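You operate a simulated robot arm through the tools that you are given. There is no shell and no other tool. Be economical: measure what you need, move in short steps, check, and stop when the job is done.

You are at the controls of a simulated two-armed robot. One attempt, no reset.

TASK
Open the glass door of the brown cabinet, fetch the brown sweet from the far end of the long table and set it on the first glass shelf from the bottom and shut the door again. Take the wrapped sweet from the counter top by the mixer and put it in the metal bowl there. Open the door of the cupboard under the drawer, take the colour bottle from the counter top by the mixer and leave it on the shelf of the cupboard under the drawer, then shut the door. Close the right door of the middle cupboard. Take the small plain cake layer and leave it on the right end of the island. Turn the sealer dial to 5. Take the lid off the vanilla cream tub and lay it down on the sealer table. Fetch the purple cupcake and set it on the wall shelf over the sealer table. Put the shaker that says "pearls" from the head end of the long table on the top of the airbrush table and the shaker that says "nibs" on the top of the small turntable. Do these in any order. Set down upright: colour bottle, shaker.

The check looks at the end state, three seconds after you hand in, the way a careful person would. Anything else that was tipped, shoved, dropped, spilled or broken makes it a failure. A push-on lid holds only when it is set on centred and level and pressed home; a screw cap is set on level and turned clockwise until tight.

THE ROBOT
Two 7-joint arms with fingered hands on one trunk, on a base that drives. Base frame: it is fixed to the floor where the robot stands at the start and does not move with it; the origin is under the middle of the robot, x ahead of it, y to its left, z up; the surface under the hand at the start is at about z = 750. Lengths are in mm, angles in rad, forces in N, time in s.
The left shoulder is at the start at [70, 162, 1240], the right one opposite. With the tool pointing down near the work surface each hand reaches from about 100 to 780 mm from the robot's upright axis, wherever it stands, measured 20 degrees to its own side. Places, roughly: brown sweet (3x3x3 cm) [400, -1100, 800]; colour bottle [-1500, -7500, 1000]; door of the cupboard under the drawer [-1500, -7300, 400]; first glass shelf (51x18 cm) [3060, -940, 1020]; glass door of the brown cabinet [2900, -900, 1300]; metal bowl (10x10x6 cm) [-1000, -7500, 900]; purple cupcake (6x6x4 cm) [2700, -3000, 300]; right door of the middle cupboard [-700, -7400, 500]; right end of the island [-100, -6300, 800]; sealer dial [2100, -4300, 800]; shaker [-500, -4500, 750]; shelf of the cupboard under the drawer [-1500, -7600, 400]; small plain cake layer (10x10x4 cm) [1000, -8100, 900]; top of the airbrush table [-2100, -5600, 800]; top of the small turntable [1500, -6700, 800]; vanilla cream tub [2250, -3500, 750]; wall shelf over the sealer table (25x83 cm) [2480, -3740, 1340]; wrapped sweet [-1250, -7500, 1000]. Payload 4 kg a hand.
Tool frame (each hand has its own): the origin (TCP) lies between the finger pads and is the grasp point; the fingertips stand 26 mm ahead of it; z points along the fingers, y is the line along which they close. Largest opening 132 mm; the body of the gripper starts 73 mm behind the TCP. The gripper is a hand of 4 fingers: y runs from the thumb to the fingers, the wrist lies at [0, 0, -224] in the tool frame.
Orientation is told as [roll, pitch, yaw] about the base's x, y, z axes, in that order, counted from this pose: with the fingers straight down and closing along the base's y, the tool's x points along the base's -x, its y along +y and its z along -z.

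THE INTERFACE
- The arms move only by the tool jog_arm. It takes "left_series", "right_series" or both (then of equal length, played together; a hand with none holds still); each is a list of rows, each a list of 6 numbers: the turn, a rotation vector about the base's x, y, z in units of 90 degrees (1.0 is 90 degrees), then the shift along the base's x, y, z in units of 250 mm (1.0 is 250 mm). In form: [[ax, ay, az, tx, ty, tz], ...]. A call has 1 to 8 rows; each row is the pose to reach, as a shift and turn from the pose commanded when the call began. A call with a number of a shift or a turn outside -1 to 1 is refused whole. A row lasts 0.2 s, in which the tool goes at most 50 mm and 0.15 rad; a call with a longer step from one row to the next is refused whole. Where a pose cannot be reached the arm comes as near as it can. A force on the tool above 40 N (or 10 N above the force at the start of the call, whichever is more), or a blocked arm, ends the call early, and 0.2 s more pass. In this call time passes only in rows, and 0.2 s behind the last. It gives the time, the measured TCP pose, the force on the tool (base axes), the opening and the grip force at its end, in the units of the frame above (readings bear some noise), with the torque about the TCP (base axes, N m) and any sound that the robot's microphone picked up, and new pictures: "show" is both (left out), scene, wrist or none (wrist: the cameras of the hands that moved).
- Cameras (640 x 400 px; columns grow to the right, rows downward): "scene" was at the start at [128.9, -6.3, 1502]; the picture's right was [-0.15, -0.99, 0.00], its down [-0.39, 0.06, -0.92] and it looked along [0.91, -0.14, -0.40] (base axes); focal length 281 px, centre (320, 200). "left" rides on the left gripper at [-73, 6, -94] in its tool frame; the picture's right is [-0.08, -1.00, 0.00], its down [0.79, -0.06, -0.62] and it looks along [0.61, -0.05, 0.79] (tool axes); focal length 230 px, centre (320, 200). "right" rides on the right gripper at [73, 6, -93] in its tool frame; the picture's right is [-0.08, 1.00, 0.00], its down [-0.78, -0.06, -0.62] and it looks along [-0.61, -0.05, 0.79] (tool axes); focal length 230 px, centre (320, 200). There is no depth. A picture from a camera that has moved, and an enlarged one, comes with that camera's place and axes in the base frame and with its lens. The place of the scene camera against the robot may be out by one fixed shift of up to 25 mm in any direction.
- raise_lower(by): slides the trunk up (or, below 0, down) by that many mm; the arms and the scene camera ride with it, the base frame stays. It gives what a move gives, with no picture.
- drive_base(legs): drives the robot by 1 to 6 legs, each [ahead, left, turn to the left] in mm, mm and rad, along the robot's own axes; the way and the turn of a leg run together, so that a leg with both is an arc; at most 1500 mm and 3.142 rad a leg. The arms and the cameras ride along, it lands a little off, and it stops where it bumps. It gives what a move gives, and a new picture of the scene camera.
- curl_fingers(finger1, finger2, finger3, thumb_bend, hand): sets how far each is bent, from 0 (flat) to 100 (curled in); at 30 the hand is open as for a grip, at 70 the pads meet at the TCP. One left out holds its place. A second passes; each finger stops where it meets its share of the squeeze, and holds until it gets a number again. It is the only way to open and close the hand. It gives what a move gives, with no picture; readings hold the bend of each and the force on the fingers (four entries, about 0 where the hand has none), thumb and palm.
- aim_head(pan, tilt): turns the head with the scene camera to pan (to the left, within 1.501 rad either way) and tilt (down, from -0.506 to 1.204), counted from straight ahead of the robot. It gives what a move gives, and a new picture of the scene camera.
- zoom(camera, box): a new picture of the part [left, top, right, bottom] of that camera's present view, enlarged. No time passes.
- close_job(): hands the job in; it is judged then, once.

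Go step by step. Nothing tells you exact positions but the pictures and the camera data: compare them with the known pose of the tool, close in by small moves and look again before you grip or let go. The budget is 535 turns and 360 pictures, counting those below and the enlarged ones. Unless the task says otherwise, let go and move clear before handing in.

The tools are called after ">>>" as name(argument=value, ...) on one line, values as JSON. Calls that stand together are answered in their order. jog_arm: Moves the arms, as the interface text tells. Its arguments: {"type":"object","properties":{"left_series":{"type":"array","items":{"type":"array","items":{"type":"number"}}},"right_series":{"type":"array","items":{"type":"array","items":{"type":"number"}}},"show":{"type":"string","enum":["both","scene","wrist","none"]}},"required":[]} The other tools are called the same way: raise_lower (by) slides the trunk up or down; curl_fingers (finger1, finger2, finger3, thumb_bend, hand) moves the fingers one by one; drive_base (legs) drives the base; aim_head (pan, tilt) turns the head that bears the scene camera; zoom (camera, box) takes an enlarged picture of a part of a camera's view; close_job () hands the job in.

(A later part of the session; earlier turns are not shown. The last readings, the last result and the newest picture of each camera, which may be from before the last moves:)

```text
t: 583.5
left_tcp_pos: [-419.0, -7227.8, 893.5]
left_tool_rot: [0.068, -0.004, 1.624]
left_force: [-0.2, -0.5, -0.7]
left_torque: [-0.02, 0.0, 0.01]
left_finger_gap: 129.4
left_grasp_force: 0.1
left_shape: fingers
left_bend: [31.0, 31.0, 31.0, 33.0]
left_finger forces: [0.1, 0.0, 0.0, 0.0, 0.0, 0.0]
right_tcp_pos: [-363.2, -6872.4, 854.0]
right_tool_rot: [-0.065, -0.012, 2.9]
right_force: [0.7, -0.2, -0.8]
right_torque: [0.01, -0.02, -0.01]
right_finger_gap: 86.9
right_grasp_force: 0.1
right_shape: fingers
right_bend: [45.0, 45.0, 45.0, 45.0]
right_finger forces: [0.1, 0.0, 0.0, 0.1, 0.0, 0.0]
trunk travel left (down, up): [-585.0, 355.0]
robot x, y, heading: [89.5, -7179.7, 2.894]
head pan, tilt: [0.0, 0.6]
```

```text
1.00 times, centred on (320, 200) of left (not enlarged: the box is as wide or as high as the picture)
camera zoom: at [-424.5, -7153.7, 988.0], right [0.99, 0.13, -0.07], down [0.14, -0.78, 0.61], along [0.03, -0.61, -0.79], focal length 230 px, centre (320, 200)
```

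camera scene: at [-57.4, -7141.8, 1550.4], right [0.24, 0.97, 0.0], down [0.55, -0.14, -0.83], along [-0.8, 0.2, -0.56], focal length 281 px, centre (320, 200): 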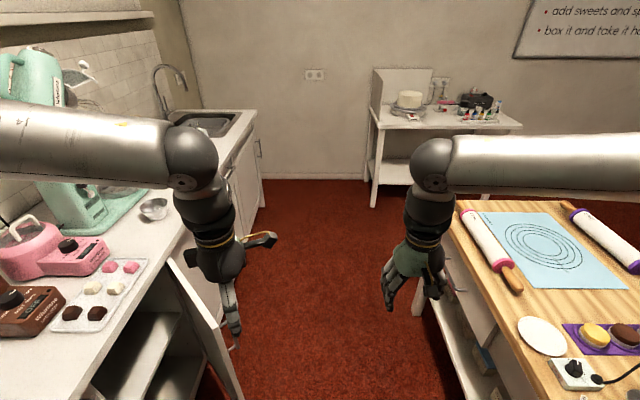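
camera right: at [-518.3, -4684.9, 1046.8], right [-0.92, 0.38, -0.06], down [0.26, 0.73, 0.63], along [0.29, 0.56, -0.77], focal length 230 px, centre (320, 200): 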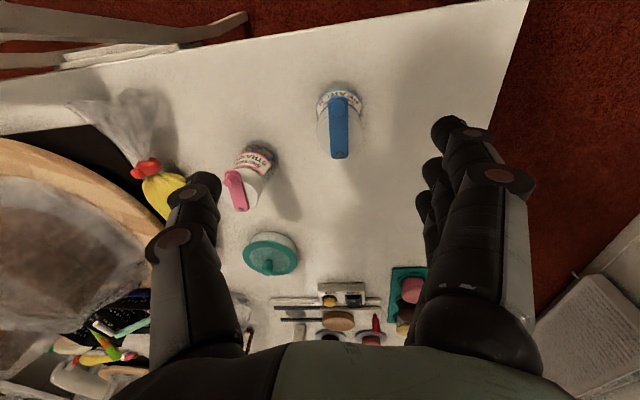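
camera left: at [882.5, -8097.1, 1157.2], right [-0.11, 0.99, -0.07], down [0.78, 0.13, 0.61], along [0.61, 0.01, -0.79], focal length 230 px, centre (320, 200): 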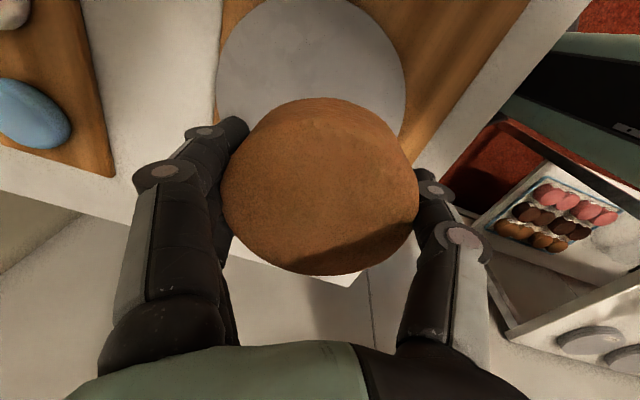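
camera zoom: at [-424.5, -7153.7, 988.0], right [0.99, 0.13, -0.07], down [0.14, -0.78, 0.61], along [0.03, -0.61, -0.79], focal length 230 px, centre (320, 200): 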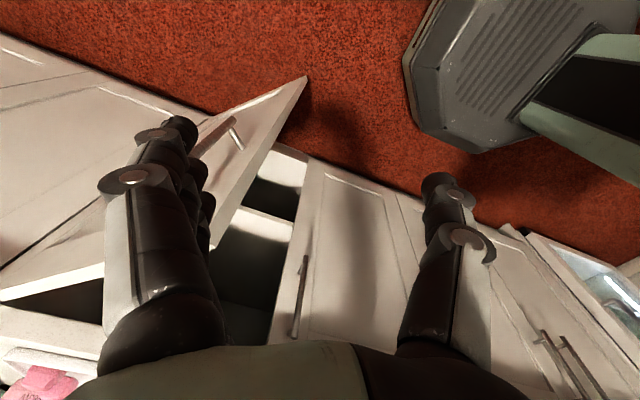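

The door is about 30° ajar, hinged on its right. I raise, pull the right hand back, turn to face the counter and align the left hand with the door's free edge.

>>> raise_lower(by=345)

>>> jog_arm(right_series=[[0, 0, 0, 0.16, -0.04, 0], [0, 0, 0, 0.32, -0.08, 0], [0, 0, 0, 0.48, -0.12, 0], [0, 0, 0, 0.64, -0.16, 0], [0, 0, 0, 0.76, -0.19, 0]], show="none")

>>> drive_base(legs=[[0, 0, 1.54], [-165, -654, 0]])

>>> curl_fingers(hand="left", finger1=70, finger2=70, finger3=70, thumb_bend=70)

```text
t: 586.8
left_tcp_pos: [-420.4, -7227.9, 1237.3]
left_tool_rot: [0.068, -0.003, 1.623]
left_force: [0.3, -0.1, 0.7]
left_torque: [-0.02, 0.02, -0.01]
left_finger_gap: 129.3
left_grasp_force: 0.0
left_shape: fingers
left_bend: [31.0, 31.0, 31.0, 33.0]
left_finger forces: [0.0, 0.0, 0.0, 0.0, 0.0, 0.1]
right_tcp_pos: [-363.7, -6873.2, 1198.6]
right_tool_rot: [-0.064, -0.01, 2.901]
right_force: [-0.3, 0.1, 0.0]
right_torque: [0.03, 0.0, 0.02]
right_finger_gap: 87.1
right_grasp_force: 0.0
right_shape: fingers
right_bend: [45.0, 45.0, 45.0, 45.0]
right_finger forces: [0.0, 0.0, 0.0, 0.1, 0.0, 0.0]
trunk travel left (down, up): [-930.0, 10.0]
robot x, y, heading: [88.8, -7180.0, 2.902]
head pan, tilt: [0.0, 0.6]
```

```text
t: 588.0
left_tcp_pos: [-419.7, -7227.5, 1237.8]
left_tool_rot: [0.069, -0.004, 1.624]
left_force: [-0.3, 0.2, 0.1]
left_torque: [0.01, -0.01, 0.0]
left_finger_gap: 129.1
left_grasp_force: 0.1
left_shape: fingers
left_bend: [31.0, 31.0, 31.0, 33.0]
left_finger forces: [0.0, 0.0, 0.0, 0.0, 0.1, 0.1]
right_tcp_pos: [-203.5, -6912.6, 1198.3]
right_tool_rot: [-0.066, -0.009, 2.9]
right_force: [0.5, 0.6, 0.3]
right_torque: [0.01, -0.02, 0.02]
right_finger_gap: 86.5
right_grasp_force: 0.1
right_shape: fingers
right_bend: [45.0, 45.0, 45.0, 45.0]
right_finger forces: [0.0, 0.0, 0.1, 0.1, 0.0, 0.0]
right hand out of reach, approached as far as the arm can: row 5
trunk travel left (down, up): [-930.0, 10.0]
robot x, y, heading: [87.8, -7183.1, 2.895]
head pan, tilt: [0.0, 0.6]
```

```text
t: 595.5
left_tcp_pos: [-458.8, -7366.5, 1238.6]
left_tool_rot: [0.069, -0.007, -3.105]
left_force: [-0.1, 1.0, 0.7]
left_torque: [0.01, 0.03, -0.01]
left_finger_gap: 129.1
left_grasp_force: 0.0
left_shape: fingers
left_bend: [31.0, 31.0, 31.0, 33.0]
left_finger forces: [0.0, 0.0, 0.0, 0.0, 0.1, 0.1]
right_tcp_pos: [-770.8, -7145.4, 1198.1]
right_tool_rot: [-0.068, -0.011, -1.828]
right_force: [-0.2, 0.3, -0.2]
right_torque: [0.03, 0.05, 0.01]
right_finger_gap: 86.7
right_grasp_force: 0.1
right_shape: fingers
right_bend: [45.0, 45.0, 45.0, 45.0]
right_finger forces: [0.0, 0.1, 0.1, 0.1, 0.0, 0.1]
trunk travel left (down, up): [-930.0, 10.0]
robot x, y, heading: [-495.0, -6858.4, -1.831]
head pan, tilt: [0.0, 0.6]
camera scene: at [-544.1, -6984.7, 1695.2], right [-0.97, 0.26, 0.0], down [0.15, 0.55, -0.82], along [-0.21, -0.8, -0.57], focal length 281 px, centre (320, 200)
```

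scene: 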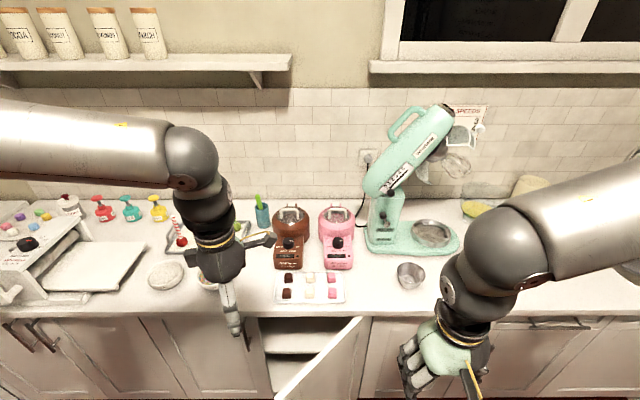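

```text
t: 596.5
left_tcp_pos: [-460.7, -7364.6, 1238.4]
left_tool_rot: [0.068, -0.004, -3.107]
left_force: [0.7, -0.2, 0.2]
left_torque: [0.04, 0.01, 0.02]
left_finger_gap: 14.5
left_grasp_force: 0.1
left_shape: fingers
left_bend: [70.0, 70.0, 70.0, 70.0]
left_finger forces: [0.0, 0.0, 0.0, 0.0, 0.0, 0.0]
right_tcp_pos: [-772.4, -7144.7, 1198.7]
right_tool_rot: [-0.064, -0.009, -1.827]
right_force: [-0.2, -0.8, 0.2]
right_torque: [0.03, 0.02, -0.02]
right_finger_gap: 86.9
right_grasp_force: 0.0
right_shape: fingers
right_bend: [45.0, 45.0, 45.0, 45.0]
right_finger forces: [0.0, 0.0, 0.0, 0.1, 0.0, 0.0]
trunk travel left (down, up): [-930.0, 10.0]
robot x, y, heading: [-494.3, -6859.7, -1.834]
head pan, tilt: [0.0, 0.6]
```

>>> jog_arm(left_series=[[-0.082, 0.022, 0, 0, 0, 0], [-0.164, 0.044, 0, 0, 0, 0], [-0.246, 0.066, 0, 0, 0, 0], [-0.3, 0.08, 0, 0, 0, 0]], show="none")

>>> drive_base(legs=[[-60, -125, 0]])

>>> raise_lower(by=-400)

>>> raise_lower(by=-220)

>>> zoom(camera="left", box=[0, 0, 640, 400])

```text
t: 597.5
left_tcp_pos: [-461.2, -7366.8, 1237.1]
left_tool_rot: [0.541, -0.14, -3.143]
left_force: [0.2, -0.1, -0.8]
left_torque: [0.02, 0.02, -0.01]
left_finger_gap: 14.3
left_grasp_force: 0.0
left_shape: fingers
left_bend: [70.0, 70.0, 70.0, 70.0]
left_finger forces: [0.0, 0.0, 0.1, 0.0, 0.0, 0.1]
right_tcp_pos: [-770.7, -7144.3, 1198.1]
right_tool_rot: [-0.063, -0.011, -1.831]
right_force: [-0.5, -0.3, 0.2]
right_torque: [-0.02, 0.0, 0.01]
right_finger_gap: 86.9
right_grasp_force: 0.0
right_shape: fingers
right_bend: [45.0, 45.0, 45.0, 45.0]
right_finger forces: [0.0, 0.1, 0.0, 0.0, 0.0, 0.0]
trunk travel left (down, up): [-930.0, 10.0]
robot x, y, heading: [-496.1, -6854.8, -1.83]
head pan, tilt: [0.0, 0.6]
```

```text
t: 598.8
left_tcp_pos: [-560.6, -7280.2, 1237.6]
left_tool_rot: [0.535, -0.142, -3.139]
left_force: [-1.0, -0.8, 0.1]
left_torque: [0.05, -0.01, -0.03]
left_finger_gap: 14.7
left_grasp_force: 0.1
left_shape: fingers
left_bend: [70.0, 70.0, 70.0, 70.0]
left_finger forces: [0.0, 0.0, 0.0, 0.1, 0.1, 0.1]
right_tcp_pos: [-872.2, -7059.2, 1198.4]
right_tool_rot: [-0.066, -0.011, -1.828]
right_force: [-0.1, 0.3, -0.4]
right_torque: [0.04, -0.01, -0.02]
right_finger_gap: 86.4
right_grasp_force: 0.1
right_shape: fingers
right_bend: [45.0, 45.0, 45.0, 45.0]
right_finger forces: [0.0, 0.1, 0.0, 0.0, 0.2, 0.0]
trunk travel left (down, up): [-930.0, 10.0]
robot x, y, heading: [-597.2, -6767.6, -1.836]
head pan, tilt: [0.0, 0.6]
camera scene: at [-645.5, -6899.1, 1695.0], right [-0.97, 0.26, 0.0], down [0.14, 0.55, -0.82], along [-0.21, -0.8, -0.57], focal length 281 px, centre (320, 200)
```

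scene: 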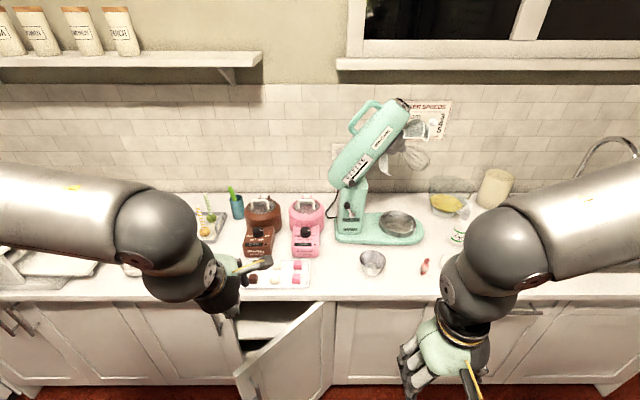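

```text
t: 602.7
left_tcp_pos: [-563.9, -7278.1, 836.9]
left_tool_rot: [0.535, -0.139, -3.14]
left_force: [-0.9, -0.5, -0.2]
left_torque: [-0.03, 0.0, -0.04]
left_finger_gap: 13.9
left_grasp_force: 0.1
left_shape: fingers
left_bend: [70.0, 70.0, 70.0, 70.0]
left_finger forces: [0.1, 0.0, 0.3, 0.0, 0.2, 0.0]
right_tcp_pos: [-874.1, -7056.7, 797.5]
right_tool_rot: [-0.063, -0.01, -1.827]
right_force: [-0.4, 0.3, 0.6]
right_torque: [-0.02, 0.0, 0.0]
right_finger_gap: 86.8
right_grasp_force: 0.0
right_shape: fingers
right_bend: [45.0, 45.0, 45.0, 45.0]
right_finger forces: [0.0, 0.0, 0.1, 0.0, 0.0, 0.0]
trunk travel left (down, up): [-530.0, 410.0]
robot x, y, heading: [-600.5, -6770.3, -1.834]
head pan, tilt: [0.0, 0.6]
```

```text
t: 603.2
left_tcp_pos: [-562.6, -7279.7, 833.1]
left_tool_rot: [0.561, -0.145, -3.14]
left_force: [10.2, 6.4, 29.9]
left_torque: [-0.48, -0.73, 0.3]
left_finger_gap: 14.2
left_grasp_force: 16.3
left_shape: fingers
left_bend: [70.0, 70.0, 73.0, 70.0]
left_finger forces: [0.0, 0.0, 31.7, 0.0, 0.0, 0.1]
right_tcp_pos: [-873.7, -7055.7, 787.1]
right_tool_rot: [-0.065, -0.013, -1.828]
right_force: [-1.0, 0.3, -0.5]
right_torque: [0.01, -0.02, 0.01]
right_finger_gap: 87.0
right_grasp_force: 0.0
right_shape: fingers
right_bend: [45.0, 45.0, 45.0, 45.0]
right_finger forces: [0.0, 0.0, 0.1, 0.0, 0.0, 0.1]
trunk travel left (down, up): [-517.0, 423.0]
robot x, y, heading: [-597.9, -6769.3, -1.831]
head pan, tilt: [0.0, 0.6]
stopped: the force on the tool passed its limit at 46 N (the readings are from after the stop); the commanded pose is now the measured one
```

```text
1.00 times, centred on (320, 200) of left (not enlarged: the box is as wide or as high as the picture)
camera zoom: at [-624.1, -7235.5, 926.4], right [-0.15, 0.84, -0.51], down [0.85, 0.38, 0.37], along [0.51, -0.38, -0.77], focal length 230 px, centre (320, 200)
```

zoom: 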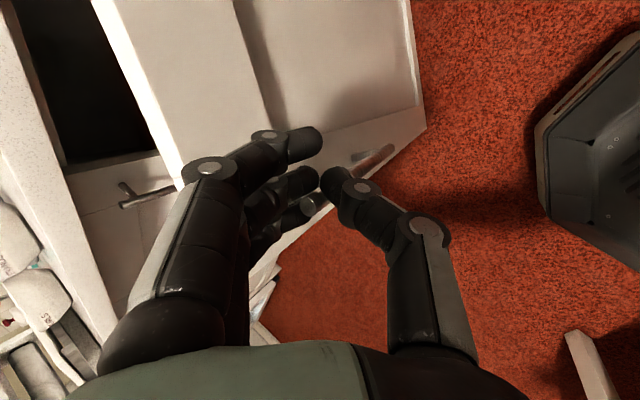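

>>> raise_lower(by=20)

>>> drive_base(legs=[[-95, -45, 0]])

>>> raise_lower(by=-170)

>>> drive_base(legs=[[120, 0, 0]])

```text
t: 603.9
left_tcp_pos: [-563.5, -7281.4, 849.2]
left_tool_rot: [0.55, -0.141, -3.141]
left_force: [0.7, -0.2, 0.0]
left_torque: [0.02, 0.03, 0.0]
left_finger_gap: 13.9
left_grasp_force: 0.1
left_shape: fingers
left_bend: [70.0, 70.0, 70.0, 70.0]
left_finger forces: [0.0, 0.0, 0.1, 0.1, 0.1, 0.1]
right_tcp_pos: [-874.8, -7058.6, 805.5]
right_tool_rot: [-0.064, -0.011, -1.828]
right_force: [0.5, -0.3, -0.2]
right_torque: [-0.02, -0.01, -0.03]
right_finger_gap: 87.0
right_grasp_force: 0.0
right_shape: fingers
right_bend: [45.0, 45.0, 45.0, 45.0]
right_finger forces: [0.0, 0.0, 0.1, 0.0, 0.1, 0.0]
trunk travel left (down, up): [-537.0, 403.0]
robot x, y, heading: [-601.5, -6770.9, -1.828]
head pan, tilt: [0.0, 0.6]
```

```text
t: 605.1
left_tcp_pos: [-582.2, -7189.0, 850.1]
left_tool_rot: [0.549, -0.144, -3.139]
left_force: [1.4, 0.0, -0.8]
left_torque: [0.01, 0.02, 0.01]
left_finger_gap: 14.2
left_grasp_force: 0.1
left_shape: fingers
left_bend: [70.0, 70.0, 70.0, 70.0]
left_finger forces: [0.0, 0.1, 0.0, 0.0, 0.0, 0.1]
right_tcp_pos: [-893.8, -6964.9, 804.4]
right_tool_rot: [-0.066, -0.008, -1.825]
right_force: [-0.6, -1.3, 0.1]
right_torque: [0.03, 0.02, -0.01]
right_finger_gap: 86.7
right_grasp_force: 0.0
right_shape: fingers
right_bend: [45.0, 45.0, 45.0, 45.0]
right_finger forces: [0.1, 0.0, 0.0, 0.0, 0.0, 0.0]
trunk travel left (down, up): [-537.0, 403.0]
robot x, y, heading: [-616.2, -6677.3, -1.829]
head pan, tilt: [0.0, 0.6]
stopped in leg 1: the robot was blocked; the commanded pose is now the measured one
camera scene: at [-667.2, -6803.3, 1302.5], right [-0.97, 0.26, 0.0], down [0.14, 0.55, -0.82], along [-0.21, -0.8, -0.57], focal length 281 px, centre (320, 200)
```

scene: 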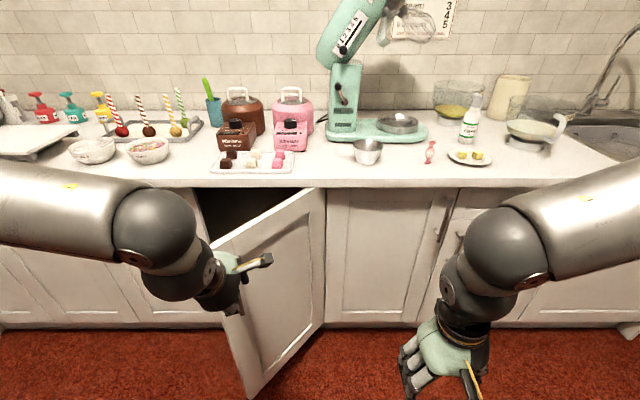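

```text
t: 607.0
left_tcp_pos: [-580.7, -7188.0, 680.4]
left_tool_rot: [0.549, -0.144, -3.141]
left_force: [0.8, 0.1, -0.2]
left_torque: [0.01, 0.03, -0.04]
left_finger_gap: 14.1
left_grasp_force: 0.1
left_shape: fingers
left_bend: [70.0, 70.0, 70.0, 70.0]
left_finger forces: [0.1, 0.0, 0.0, 0.0, 0.1, 0.1]
right_tcp_pos: [-893.4, -6964.7, 635.5]
right_tool_rot: [-0.064, -0.01, -1.822]
right_force: [-0.7, 0.2, 0.3]
right_torque: [0.03, 0.03, 0.01]
right_finger_gap: 86.7
right_grasp_force: 0.1
right_shape: fingers
right_bend: [45.0, 45.0, 45.0, 45.0]
right_finger forces: [0.1, 0.0, 0.0, 0.0, 0.0, 0.0]
trunk travel left (down, up): [-367.0, 573.0]
robot x, y, heading: [-618.1, -6675.0, -1.83]
head pan, tilt: [0.0, 0.6]
```

```text
t: 608.3
left_tcp_pos: [-611.9, -7302.7, 679.6]
left_tool_rot: [0.548, -0.14, -3.14]
left_force: [0.1, 0.0, 0.3]
left_torque: [0.02, -0.01, 0.02]
left_finger_gap: 13.9
left_grasp_force: 0.0
left_shape: fingers
left_bend: [70.0, 70.0, 70.0, 70.0]
left_finger forces: [0.1, 0.0, 0.0, 0.0, 0.0, 0.1]
right_tcp_pos: [-922.4, -7079.9, 634.0]
right_tool_rot: [-0.066, -0.008, -1.823]
right_force: [0.5, -0.1, -0.9]
right_torque: [0.02, 0.05, -0.01]
right_finger_gap: 86.6
right_grasp_force: 0.0
right_shape: fingers
right_bend: [45.0, 45.0, 45.0, 45.0]
right_finger forces: [0.0, 0.1, 0.1, 0.1, 0.1, 0.1]
trunk travel left (down, up): [-367.0, 573.0]
robot x, y, heading: [-649.4, -6788.0, -1.832]
head pan, tilt: [0.0, 0.6]
camera scene: at [-697.9, -6918.7, 1132.3], right [-0.97, 0.26, 0.0], down [0.15, 0.55, -0.82], along [-0.21, -0.8, -0.57], focal length 281 px, centre (320, 200)
```

scene: 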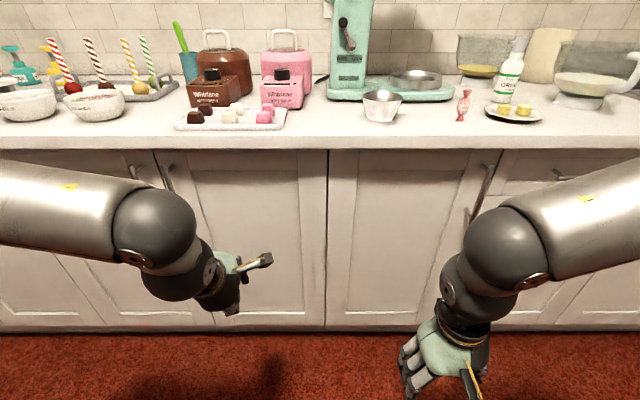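

The right door of the middle cupboard is closed now. The bowl, wrapped sweet and bottle are in view on the counter. I raise the trunk, tuck the left hand and go for the wrapped sweet.

>>> raise_lower(by=400)

>>> jog_arm(left_series=[[0.08, -0.02, 0, 0.04, 0.14, 0.05], [0.16, -0.04, 0, 0.08, 0.28, 0.1], [0.24, -0.06, 0, 0.12, 0.42, 0.15], [0.3, -0.08, 0, 0.16, 0.56, 0.2], [0.3, -0.08, 0, 0.2, 0.7, 0.25]], right_series=[[0, 0, 0, -0.04, -0.14, 0.02], [0, 0, 0, -0.08, -0.28, 0.04], [0, 0, 0, -0.12, -0.4, 0.06], [0, 0, 0, -0.16, -0.52, 0.06], [0, 0, 0, -0.18, -0.62, 0.06]], show="none")

>>> drive_base(legs=[[240, -225, 0]])

>>> zoom(camera="right", box=[0, 0, 640, 400])

```text
t: 612.1
left_tcp_pos: [-612.4, -7303.2, 1080.0]
left_tool_rot: [0.55, -0.145, -3.139]
left_force: [0.1, 0.8, -0.7]
left_torque: [0.03, 0.01, -0.02]
left_finger_gap: 14.1
left_grasp_force: 0.1
left_shape: fingers
left_bend: [70.0, 70.0, 70.0, 70.0]
left_finger forces: [0.0, 0.0, 0.0, 0.0, 0.1, 0.1]
right_tcp_pos: [-922.7, -7079.0, 1034.8]
right_tool_rot: [-0.064, -0.011, -1.825]
right_force: [0.2, 1.1, 0.1]
right_torque: [0.02, 0.02, 0.0]
right_finger_gap: 86.7
right_grasp_force: 0.2
right_shape: fingers
right_bend: [45.0, 45.0, 45.0, 45.0]
right_finger forces: [0.0, 0.0, 0.0, 0.1, 0.0, 0.0]
trunk travel left (down, up): [-767.0, 173.0]
robot x, y, heading: [-649.3, -6788.6, -1.828]
head pan, tilt: [0.0, 0.6]
```

```text
t: 613.3
left_tcp_pos: [-569.6, -7168.2, 1138.2]
left_tool_rot: [0.074, -0.006, -3.101]
left_force: [-0.4, 0.4, -0.3]
left_torque: [0.03, -0.02, 0.02]
left_finger_gap: 14.1
left_grasp_force: 0.0
left_shape: fingers
left_bend: [70.0, 70.0, 70.0, 70.0]
left_finger forces: [0.0, 0.0, 0.1, 0.1, 0.1, 0.0]
left hand out of reach, approached as far as the arm can: row 4, 5
right_tcp_pos: [-968.8, -7236.5, 1051.0]
right_tool_rot: [-0.067, -0.008, -1.827]
right_force: [-0.1, 0.4, 0.6]
right_torque: [0.03, 0.0, 0.05]
right_finger_gap: 86.6
right_grasp_force: 0.1
right_shape: fingers
right_bend: [45.0, 45.0, 45.0, 45.0]
right_finger forces: [0.0, 0.0, 0.0, 0.0, 0.0, 0.0]
trunk travel left (down, up): [-767.0, 173.0]
robot x, y, heading: [-646.7, -6792.3, -1.829]
head pan, tilt: [0.0, 0.6]
```

```text
t: 615.5
left_tcp_pos: [-843.5, -7343.3, 1140.1]
left_tool_rot: [0.078, -0.007, -3.101]
left_force: [-0.2, 0.0, 0.3]
left_torque: [0.02, 0.01, 0.0]
left_finger_gap: 14.1
left_grasp_force: 0.1
left_shape: fingers
left_bend: [70.0, 70.0, 70.0, 70.0]
left_finger forces: [0.0, 0.0, 0.1, 0.0, 0.0, 0.0]
right_tcp_pos: [-1242.1, -7413.1, 1050.7]
right_tool_rot: [-0.063, -0.011, -1.822]
right_force: [-0.3, 0.2, 0.3]
right_torque: [0.0, 0.02, 0.03]
right_finger_gap: 87.0
right_grasp_force: 0.1
right_shape: fingers
right_bend: [45.0, 45.0, 45.0, 45.0]
right_finger forces: [0.1, 0.1, 0.0, 0.1, 0.0, 0.1]
trunk travel left (down, up): [-767.0, 173.0]
robot x, y, heading: [-926.1, -6965.3, -1.821]
head pan, tilt: [0.0, 0.6]
camera scene: at [-971.4, -7094.3, 1532.6], right [-0.97, 0.25, 0.0], down [0.14, 0.55, -0.83], along [-0.21, -0.8, -0.56], focal length 281 px, centre (320, 200)
```

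scene: 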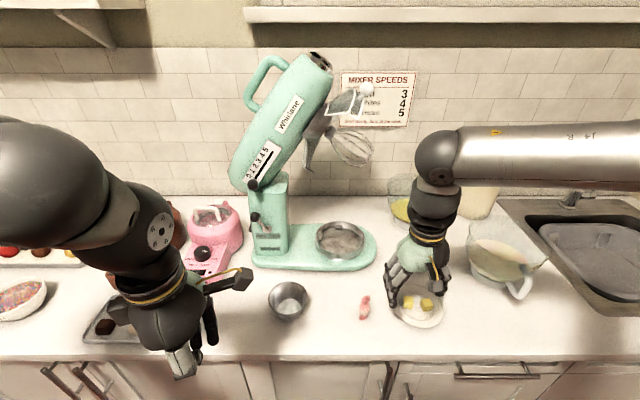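

```text
1.00 times, centred on (320, 200) of right (not enlarged: the box is as wide or as high as the picture)
camera zoom: at [-1212.0, -7343.6, 1144.5], right [0.94, -0.32, -0.06], down [-0.21, -0.75, 0.63], along [-0.25, -0.58, -0.78], focal length 230 px, centre (320, 200)
```

zoom: 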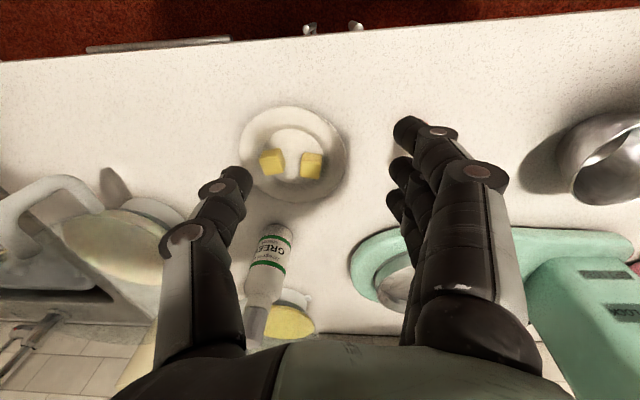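

>>> drive_base(legs=[[60, 67, 0]])

>>> raise_lower(by=-60)

>>> zoom(camera="right", box=[0, 0, 640, 400])

```text
t: 616.6
left_tcp_pos: [-797.6, -7415.1, 1141.2]
left_tool_rot: [0.081, -0.005, -3.102]
left_force: [-0.7, 0.0, 1.0]
left_torque: [-0.04, 0.01, -0.03]
left_finger_gap: 14.3
left_grasp_force: 0.0
left_shape: fingers
left_bend: [70.0, 70.0, 70.0, 70.0]
left_finger forces: [0.0, 0.0, 0.0, 0.0, 0.1, 0.1]
right_tcp_pos: [-1195.4, -7484.4, 1050.9]
right_tool_rot: [-0.063, -0.01, -1.824]
right_force: [0.2, 0.4, 0.1]
right_torque: [-0.03, -0.01, -0.01]
right_finger_gap: 87.0
right_grasp_force: 0.1
right_shape: fingers
right_bend: [45.0, 45.0, 45.0, 45.0]
right_finger forces: [0.0, 0.0, 0.0, 0.0, 0.0, 0.0]
trunk travel left (down, up): [-767.0, 173.0]
robot x, y, heading: [-872.4, -7041.2, -1.829]
head pan, tilt: [0.0, 0.6]
camera scene: at [-925.3, -7166.1, 1532.8], right [-0.97, 0.26, 0.0], down [0.15, 0.54, -0.83], along [-0.21, -0.8, -0.56], focal length 281 px, centre (320, 200)
```

scene: 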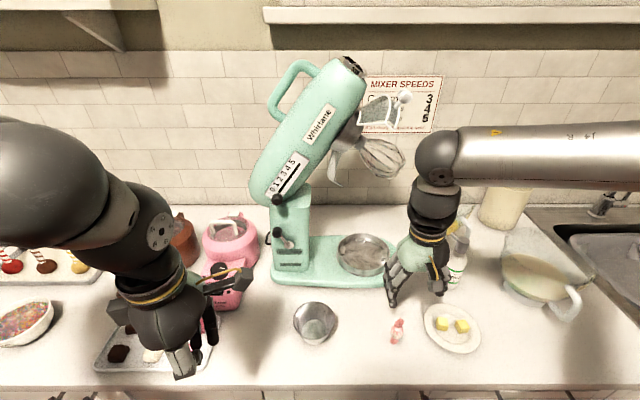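

```text
t: 617.6
left_tcp_pos: [-796.7, -7416.8, 1080.2]
left_tool_rot: [0.079, -0.004, -3.1]
left_force: [-0.4, 0.1, -0.1]
left_torque: [-0.01, 0.0, -0.01]
left_finger_gap: 14.2
left_grasp_force: 0.1
left_shape: fingers
left_bend: [70.0, 70.0, 70.0, 70.0]
left_finger forces: [0.2, 0.0, 0.0, 0.0, 0.0, 0.0]
right_tcp_pos: [-1194.4, -7484.3, 990.3]
right_tool_rot: [-0.062, -0.009, -1.824]
right_force: [-0.2, 0.1, 0.6]
right_torque: [-0.04, -0.02, 0.03]
right_finger_gap: 86.8
right_grasp_force: 0.0
right_shape: fingers
right_bend: [45.0, 45.0, 45.0, 45.0]
right_finger forces: [0.1, 0.0, 0.0, 0.1, 0.0, 0.1]
trunk travel left (down, up): [-707.0, 233.0]
robot x, y, heading: [-874.2, -7045.6, -1.827]
head pan, tilt: [0.0, 0.6]
```

```text
1.00 times, centred on (320, 200) of right (not enlarged: the box is as wide or as high as the picture)
camera zoom: at [-1165.0, -7416.4, 1084.2], right [0.94, -0.33, -0.06], down [-0.22, -0.75, 0.63], along [-0.25, -0.58, -0.78], focal length 230 px, centre (320, 200)
```

zoom: 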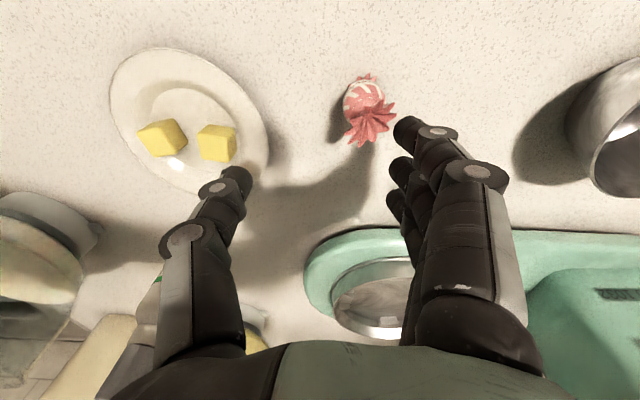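

>>> drive_base(legs=[[-14, 25, 0]])

>>> curl_fingers(hand="right", finger1=50, finger2=50, finger3=50, thumb_bend=50)

>>> raise_lower(by=-40)

>>> zoom(camera="right", box=[160, 20, 480, 220])

```text
t: 618.4
left_tcp_pos: [-773.8, -7411.8, 1079.8]
left_tool_rot: [0.076, -0.001, -3.104]
left_force: [-0.7, -0.1, -0.5]
left_torque: [0.01, -0.03, 0.02]
left_finger_gap: 14.1
left_grasp_force: 0.0
left_shape: fingers
left_bend: [70.0, 70.0, 70.0, 70.0]
left_finger forces: [0.0, 0.1, 0.0, 0.0, 0.0, 0.1]
right_tcp_pos: [-1171.6, -7480.1, 989.2]
right_tool_rot: [-0.06, -0.007, -1.825]
right_force: [0.5, 0.1, -0.7]
right_torque: [-0.03, -0.05, -0.04]
right_finger_gap: 87.0
right_grasp_force: 0.1
right_shape: fingers
right_bend: [45.0, 45.0, 45.0, 45.0]
right_finger forces: [0.0, 0.1, 0.0, 0.1, 0.1, 0.0]
trunk travel left (down, up): [-707.0, 233.0]
robot x, y, heading: [-848.6, -7031.8, -1.832]
head pan, tilt: [0.0, 0.6]
camera scene: at [-902.9, -7163.6, 1472.1], right [-0.97, 0.26, 0.0], down [0.15, 0.55, -0.82], along [-0.21, -0.8, -0.57], focal length 281 px, centre (320, 200)
```

scene: 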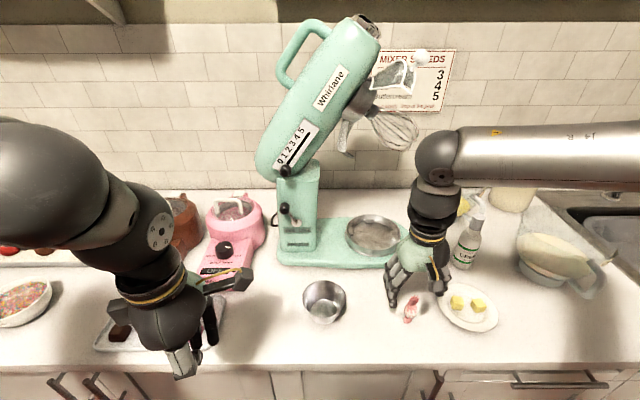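

```text
t: 619.4
left_tcp_pos: [-770.0, -7410.7, 1079.7]
left_tool_rot: [0.079, -0.005, -3.103]
left_force: [-0.1, -0.2, 0.2]
left_torque: [-0.03, 0.0, 0.01]
left_finger_gap: 14.3
left_grasp_force: 0.1
left_shape: fingers
left_bend: [70.0, 70.0, 70.0, 70.0]
left_finger forces: [0.0, 0.0, 0.0, 0.0, 0.1, 0.1]
right_tcp_pos: [-1168.4, -7479.5, 991.5]
right_tool_rot: [-0.065, -0.009, -1.825]
right_force: [-0.8, -0.2, 0.5]
right_torque: [0.01, -0.01, 0.0]
right_finger_gap: 71.7
right_grasp_force: 0.0
right_shape: fingers
right_bend: [50.0, 50.0, 50.0, 50.0]
right_finger forces: [0.1, 0.1, 0.0, 0.0, 0.1, 0.0]
trunk travel left (down, up): [-707.0, 233.0]
robot x, y, heading: [-847.8, -7033.6, -1.834]
head pan, tilt: [0.0, 0.6]
```

```text
t: 620.2
left_tcp_pos: [-769.0, -7411.1, 1039.6]
left_tool_rot: [0.079, -0.007, -3.104]
left_force: [0.9, -0.3, 0.1]
left_torque: [-0.01, -0.01, 0.0]
left_finger_gap: 13.9
left_grasp_force: 0.0
left_shape: fingers
left_bend: [70.0, 70.0, 70.0, 70.0]
left_finger forces: [0.0, 0.1, 0.1, 0.0, 0.1, 0.0]
right_tcp_pos: [-1168.1, -7478.2, 950.3]
right_tool_rot: [-0.065, -0.011, -1.825]
right_force: [-0.3, -0.1, 0.0]
right_torque: [0.0, -0.01, -0.02]
right_finger_gap: 71.6
right_grasp_force: 0.0
right_shape: fingers
right_bend: [50.0, 50.0, 50.0, 50.0]
right_finger forces: [0.0, 0.0, 0.0, 0.1, 0.0, 0.0]
trunk travel left (down, up): [-667.0, 273.0]
robot x, y, heading: [-848.6, -7034.5, -1.831]
head pan, tilt: [0.0, 0.6]
```

```text
2.00 times, centred on (320, 120) of right
camera zoom: at [-1138.2, -7409.6, 1044.0], right [0.94, -0.33, -0.06], down [-0.22, -0.75, 0.63], along [-0.25, -0.58, -0.78], focal length 460 px, centre (320, 360)
```

zoom: 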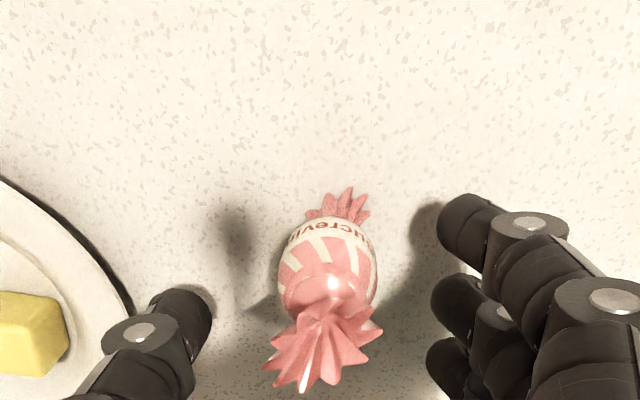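

>>> raise_lower(by=-24)

>>> raise_lower(by=-6)

>>> curl_fingers(hand="right", finger1=64, finger2=72, finger3=64, thumb_bend=70)

>>> raise_lower(by=110)

>>> zoom(camera="right", box=[0, 0, 640, 400])

```text
t: 620.8
left_tcp_pos: [-769.4, -7409.9, 1018.6]
left_tool_rot: [0.08, -0.005, -3.104]
left_force: [0.4, 0.6, 0.0]
left_torque: [-0.04, 0.01, 0.02]
left_finger_gap: 14.1
left_grasp_force: 0.0
left_shape: fingers
left_bend: [70.0, 70.0, 70.0, 70.0]
left_finger forces: [0.0, 0.0, 0.0, 0.0, 0.1, 0.0]
right_tcp_pos: [-1166.9, -7480.1, 935.1]
right_tool_rot: [-0.057, -0.017, -1.825]
right_force: [1.8, 5.4, 15.3]
right_torque: [0.29, -0.69, 0.23]
right_finger_gap: 69.1
right_grasp_force: 7.9
right_shape: fingers
right_bend: [52.0, 50.0, 50.0, 50.0]
right_finger forces: [10.8, 4.3, 0.1, 0.1, 0.0, 0.0]
trunk travel left (down, up): [-646.0, 294.0]
robot x, y, heading: [-848.3, -7037.0, -1.832]
head pan, tilt: [0.0, 0.6]
stopped: the force on the tool passed its limit at 45 N (the readings are from after the stop); the commanded pose is now the measured one
```

```text
t: 621.3
left_tcp_pos: [-770.3, -7410.2, 1014.2]
left_tool_rot: [0.079, -0.006, -3.104]
left_force: [0.7, -0.7, -0.4]
left_torque: [0.03, -0.02, -0.02]
left_finger_gap: 14.3
left_grasp_force: 0.1
left_shape: fingers
left_bend: [70.0, 70.0, 70.0, 70.0]
left_finger forces: [0.0, 0.0, 0.0, 0.0, 0.1, 0.0]
right_tcp_pos: [-1164.8, -7482.9, 934.4]
right_tool_rot: [-0.052, -0.025, -1.823]
right_force: [0.8, 7.0, 24.8]
right_torque: [0.47, -1.15, 0.27]
right_finger_gap: 68.6
right_grasp_force: 11.8
right_shape: fingers
right_bend: [55.0, 51.0, 50.0, 50.0]
right_finger forces: [17.8, 6.4, 0.0, 0.0, 0.0, 0.0]
trunk travel left (down, up): [-641.0, 299.0]
robot x, y, heading: [-847.7, -7034.0, -1.826]
head pan, tilt: [0.0, 0.6]
stopped: the force on the tool passed its limit at 43 N (the readings are from after the stop); the commanded pose is now the measured one
```

```text
t: 622.3
left_tcp_pos: [-770.3, -7411.6, 1012.2]
left_tool_rot: [0.077, -0.005, -3.103]
left_force: [0.8, -0.6, -0.1]
left_torque: [0.01, 0.02, 0.03]
left_finger_gap: 13.7
left_grasp_force: 0.0
left_shape: fingers
left_bend: [70.0, 70.0, 70.0, 70.0]
left_finger forces: [0.0, 0.0, 0.0, 0.0, 0.0, 0.0]
right_tcp_pos: [-1166.1, -7483.8, 931.5]
right_tool_rot: [-0.055, -0.022, -1.826]
right_force: [-0.2, -1.1, -0.1]
right_torque: [0.01, -0.04, -0.05]
right_finger_gap: 21.4
right_grasp_force: 0.1
right_shape: fingers
right_bend: [64.0, 72.0, 64.0, 70.0]
right_finger forces: [0.2, 0.1, 0.1, 0.0, 0.0, 0.0]
trunk travel left (down, up): [-641.0, 299.0]
robot x, y, heading: [-847.9, -7036.3, -1.826]
head pan, tilt: [0.0, 0.6]
```

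```text
t: 623.7
left_tcp_pos: [-770.9, -7411.6, 1123.3]
left_tool_rot: [0.078, -0.005, -3.103]
left_force: [-0.3, -0.6, -0.9]
left_torque: [-0.02, 0.01, -0.01]
left_finger_gap: 14.1
left_grasp_force: 0.0
left_shape: fingers
left_bend: [70.0, 70.0, 70.0, 70.0]
left_finger forces: [0.0, 0.0, 0.1, 0.0, 0.0, 0.1]
right_tcp_pos: [-1166.5, -7483.2, 1042.2]
right_tool_rot: [-0.053, -0.023, -1.826]
right_force: [0.2, -0.1, -0.1]
right_torque: [-0.01, -0.02, 0.01]
right_finger_gap: 21.3
right_grasp_force: 0.0
right_shape: fingers
right_bend: [64.0, 72.0, 64.0, 70.0]
right_finger forces: [0.1, 0.0, 0.0, 0.1, 0.0, 0.0]
trunk travel left (down, up): [-751.0, 189.0]
robot x, y, heading: [-848.9, -7037.4, -1.831]
head pan, tilt: [0.0, 0.6]
```

```text
1.00 times, centred on (320, 200) of right (not enlarged: the box is as wide or as high as the picture)
camera zoom: at [-1137.0, -7413.1, 1134.2], right [0.94, -0.33, -0.05], down [-0.22, -0.74, 0.64], along [-0.25, -0.59, -0.77], focal length 230 px, centre (320, 200)
```

zoom: 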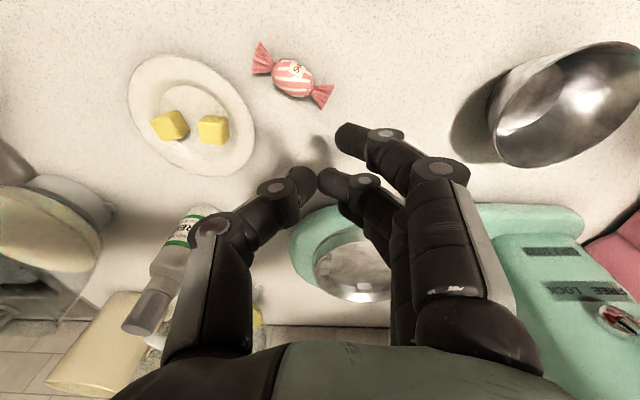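

The sweet slipped and turned; it now lies at about [-1186,-7444]. I rotate the hand to grip it across its width and retry.

>>> curl_fingers(hand="right", finger1=50, finger2=50, finger3=50, thumb_bend=50)

>>> jog_arm(right_series=[[0, 0, 0.09, 0, 0, 0], [0, 0, 0.18, 0, 0, 0], [0, 0, 0.27, 0, 0, 0], [0, 0, 0.36, 0, 0, 0], [0, 0, 0.45, 0, 0, 0], [0, 0, 0.54, 0, 0, 0], [0, 0, 0.63, 0, 0, 0], [0, 0, 0.72, 0, 0, 0]], show="none")

>>> drive_base(legs=[[-33, -29, 0]])

>>> raise_lower(by=-75)

>>> zoom(camera="right", box=[0, 0, 640, 400])

```text
t: 624.7
left_tcp_pos: [-768.8, -7411.0, 1123.4]
left_tool_rot: [0.077, -0.003, -3.104]
left_force: [0.3, 0.2, 0.6]
left_torque: [0.01, 0.03, 0.04]
left_finger_gap: 14.3
left_grasp_force: 0.0
left_shape: fingers
left_bend: [70.0, 70.0, 70.0, 70.0]
left_finger forces: [0.1, 0.0, 0.1, 0.0, 0.1, 0.0]
right_tcp_pos: [-1165.8, -7483.8, 1042.7]
right_tool_rot: [-0.054, -0.022, -1.826]
right_force: [0.1, 0.0, 0.5]
right_torque: [0.02, 0.0, 0.01]
right_finger_gap: 69.6
right_grasp_force: 0.0
right_shape: fingers
right_bend: [50.0, 50.0, 50.0, 50.0]
right_finger forces: [0.0, 0.1, 0.1, 0.0, 0.0, 0.0]
trunk travel left (down, up): [-751.0, 189.0]
robot x, y, heading: [-848.6, -7035.6, -1.829]
head pan, tilt: [0.0, 0.6]
```

```text
t: 626.5
left_tcp_pos: [-769.8, -7411.6, 1122.1]
left_tool_rot: [0.077, -0.006, -3.105]
left_force: [0.5, 0.7, 0.7]
left_torque: [0.01, 0.03, -0.03]
left_finger_gap: 14.1
left_grasp_force: 0.0
left_shape: fingers
left_bend: [70.0, 70.0, 70.0, 70.0]
left_finger forces: [0.0, 0.0, 0.1, 0.1, 0.0, 0.1]
right_tcp_pos: [-1165.5, -7484.4, 1042.0]
right_tool_rot: [-0.053, -0.022, -0.691]
right_force: [-0.3, 0.2, 0.6]
right_torque: [-0.03, 0.01, -0.05]
right_finger_gap: 70.0
right_grasp_force: 0.0
right_shape: fingers
right_bend: [50.0, 50.0, 50.0, 50.0]
right_finger forces: [0.0, 0.1, 0.0, 0.0, 0.0, 0.0]
trunk travel left (down, up): [-751.0, 189.0]
robot x, y, heading: [-851.5, -7037.3, -1.83]
head pan, tilt: [0.0, 0.6]
```

```text
t: 627.4
left_tcp_pos: [-787.0, -7376.1, 1120.5]
left_tool_rot: [0.074, -0.011, -3.102]
left_force: [0.2, 0.2, 0.0]
left_torque: [0.04, 0.05, 0.01]
left_finger_gap: 14.2
left_grasp_force: 0.1
left_shape: fingers
left_bend: [70.0, 70.0, 70.0, 70.0]
left_finger forces: [0.1, 0.0, 0.1, 0.1, 0.1, 0.0]
right_tcp_pos: [-1180.7, -7449.4, 1040.3]
right_tool_rot: [-0.052, -0.019, -0.693]
right_force: [0.4, -0.5, -0.1]
right_torque: [0.06, 0.0, -0.01]
right_finger_gap: 69.9
right_grasp_force: 0.0
right_shape: fingers
right_bend: [50.0, 50.0, 50.0, 50.0]
right_finger forces: [0.0, 0.1, 0.0, 0.0, 0.0, 0.0]
trunk travel left (down, up): [-751.0, 189.0]
robot x, y, heading: [-872.1, -6996.4, -1.828]
head pan, tilt: [0.0, 0.6]
camera scene: at [-912.8, -7129.9, 1515.5], right [-0.97, 0.26, 0.0], down [0.14, 0.55, -0.82], along [-0.21, -0.79, -0.57], focal length 281 px, centre (320, 200)
```

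scene: 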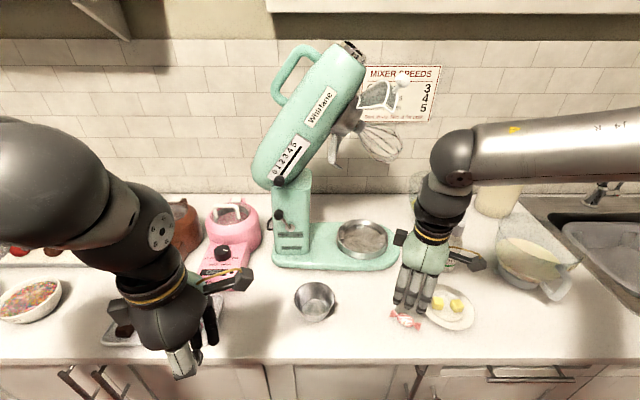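

```text
t: 628.6
left_tcp_pos: [-788.6, -7373.1, 1047.9]
left_tool_rot: [0.077, -0.007, -3.102]
left_force: [-0.1, -0.1, 0.4]
left_torque: [-0.01, 0.0, -0.01]
left_finger_gap: 14.2
left_grasp_force: 0.1
left_shape: fingers
left_bend: [70.0, 70.0, 70.0, 70.0]
left_finger forces: [0.0, 0.0, 0.0, 0.0, 0.0, 0.0]
right_tcp_pos: [-1183.2, -7444.8, 965.7]
right_tool_rot: [-0.053, -0.024, -0.694]
right_force: [-0.7, 0.8, 0.1]
right_torque: [0.02, 0.0, 0.01]
right_finger_gap: 70.1
right_grasp_force: 0.0
right_shape: fingers
right_bend: [50.0, 50.0, 50.0, 50.0]
right_finger forces: [0.0, 0.0, 0.0, 0.0, 0.0, 0.0]
trunk travel left (down, up): [-676.0, 264.0]
robot x, y, heading: [-867.0, -6994.1, -1.827]
head pan, tilt: [0.0, 0.6]
```

```text
1.00 times, centred on (320, 200) of right (not enlarged: the box is as wide or as high as the picture)
camera zoom: at [-1235.0, -7388.5, 1059.4], right [0.7, 0.72, -0.05], down [0.58, -0.51, 0.64], along [0.43, -0.47, -0.77], focal length 230 px, centre (320, 200)
```

zoom: 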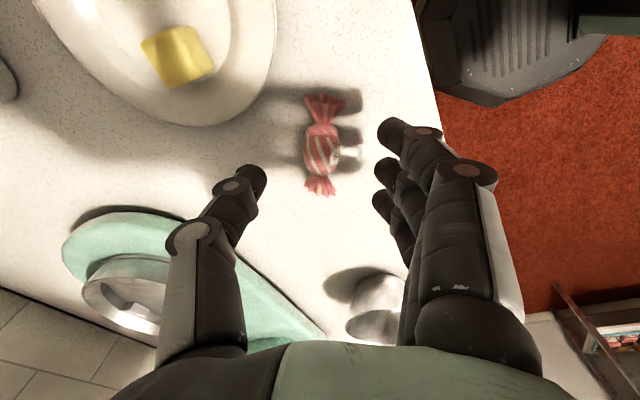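

>>> raise_lower(by=-29)

>>> curl_fingers(hand="right", finger1=68, finger2=72, finger3=68, thumb_bend=70)

```text
t: 629.3
left_tcp_pos: [-789.5, -7371.9, 1018.8]
left_tool_rot: [0.078, -0.005, -3.103]
left_force: [-0.1, -0.1, -0.4]
left_torque: [-0.02, 0.01, 0.0]
left_finger_gap: 14.3
left_grasp_force: 0.0
left_shape: fingers
left_bend: [70.0, 70.0, 70.0, 70.0]
left_finger forces: [0.0, 0.1, 0.0, 0.0, 0.1, 0.1]
right_tcp_pos: [-1184.8, -7444.7, 938.6]
right_tool_rot: [-0.054, -0.025, -0.693]
right_force: [-0.2, 0.1, 0.4]
right_torque: [0.01, 0.04, -0.01]
right_finger_gap: 70.1
right_grasp_force: 0.1
right_shape: fingers
right_bend: [50.0, 50.0, 50.0, 50.0]
right_finger forces: [0.0, 0.0, 0.1, 0.0, 0.1, 0.0]
trunk travel left (down, up): [-647.0, 293.0]
robot x, y, heading: [-870.5, -6995.5, -1.832]
head pan, tilt: [0.0, 0.6]
```

```text
t: 630.3
left_tcp_pos: [-788.1, -7371.8, 1018.7]
left_tool_rot: [0.078, -0.006, -3.101]
left_force: [1.5, 1.1, -0.1]
left_torque: [-0.03, 0.02, -0.02]
left_finger_gap: 14.3
left_grasp_force: 0.2
left_shape: fingers
left_bend: [70.0, 70.0, 70.0, 70.0]
left_finger forces: [0.1, 0.0, 0.1, 0.0, 0.0, 0.1]
right_tcp_pos: [-1186.2, -7443.0, 938.0]
right_tool_rot: [-0.056, -0.024, -0.695]
right_force: [1.0, 0.4, 0.2]
right_torque: [0.0, 0.0, -0.01]
right_finger_gap: 25.4
right_grasp_force: 8.2
right_shape: fingers
right_bend: [66.0, 67.0, 67.0, 67.0]
right_finger forces: [1.5, 5.4, 0.7, 0.0, 8.0, 0.0]
trunk travel left (down, up): [-647.0, 293.0]
robot x, y, heading: [-868.9, -6999.7, -1.825]
head pan, tilt: [0.0, 0.6]
```

>>> raise_lower(by=120)

>>> drive_base(legs=[[25, 195, 0]])

>>> zoom(camera="right", box=[0, 0, 640, 400])

```text
t: 631.8
left_tcp_pos: [-788.1, -7372.5, 1137.9]
left_tool_rot: [0.077, -0.006, -3.102]
left_force: [-0.1, 1.4, 0.5]
left_torque: [-0.01, -0.01, 0.01]
left_finger_gap: 14.0
left_grasp_force: 0.0
left_shape: fingers
left_bend: [70.0, 70.0, 70.0, 70.0]
left_finger forces: [0.0, 0.1, 0.0, 0.0, 0.0, 0.1]
right_tcp_pos: [-1183.6, -7445.5, 1058.1]
right_tool_rot: [-0.055, -0.021, -0.692]
right_force: [-1.1, 0.0, -0.4]
right_torque: [0.0, 0.0, -0.01]
right_finger_gap: 25.7
right_grasp_force: 7.8
right_shape: fingers
right_bend: [66.0, 67.0, 67.0, 67.0]
right_finger forces: [1.4, 5.4, 0.7, 0.1, 8.0, 0.0]
trunk travel left (down, up): [-767.0, 173.0]
robot x, y, heading: [-865.1, -6995.4, -1.827]
head pan, tilt: [0.0, 0.6]
```

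```text
t: 633.4
left_tcp_pos: [-607.6, -7446.2, 1140.8]
left_tool_rot: [0.081, -0.004, -3.1]
left_force: [0.7, 0.7, -0.6]
left_torque: [0.02, -0.01, -0.01]
left_finger_gap: 14.3
left_grasp_force: 0.1
left_shape: fingers
left_bend: [70.0, 70.0, 70.0, 70.0]
left_finger forces: [0.1, 0.0, 0.1, 0.0, 0.0, 0.0]
right_tcp_pos: [-1004.0, -7517.7, 1057.7]
right_tool_rot: [-0.054, -0.026, -0.695]
right_force: [-0.9, -0.3, -0.3]
right_torque: [-0.01, 0.0, -0.03]
right_finger_gap: 25.4
right_grasp_force: 7.6
right_shape: fingers
right_bend: [66.0, 67.0, 67.0, 67.0]
right_finger forces: [1.5, 5.4, 0.7, 0.1, 8.0, 0.0]
trunk travel left (down, up): [-767.0, 173.0]
robot x, y, heading: [-683.9, -7069.1, -1.83]
head pan, tilt: [0.0, 0.6]
camera scene: at [-735.6, -7196.1, 1532.2], right [-0.97, 0.26, 0.0], down [0.15, 0.55, -0.83], along [-0.21, -0.8, -0.56], focal length 281 px, centre (320, 200)
```

scene: 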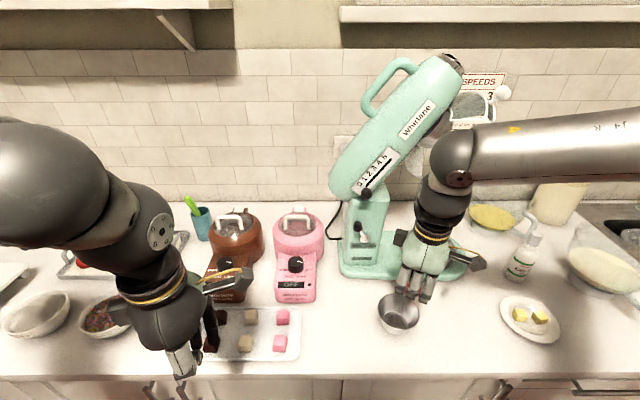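

```text
1.00 times, centred on (320, 200) of right (not enlarged: the box is as wide or as high as the picture)
camera zoom: at [-1054.5, -7461.0, 1149.9], right [0.7, 0.71, -0.05], down [0.57, -0.51, 0.64], along [0.43, -0.47, -0.77], focal length 230 px, centre (320, 200)
```

zoom: 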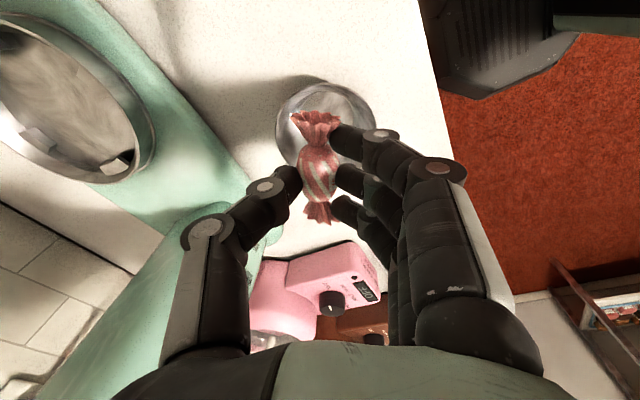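

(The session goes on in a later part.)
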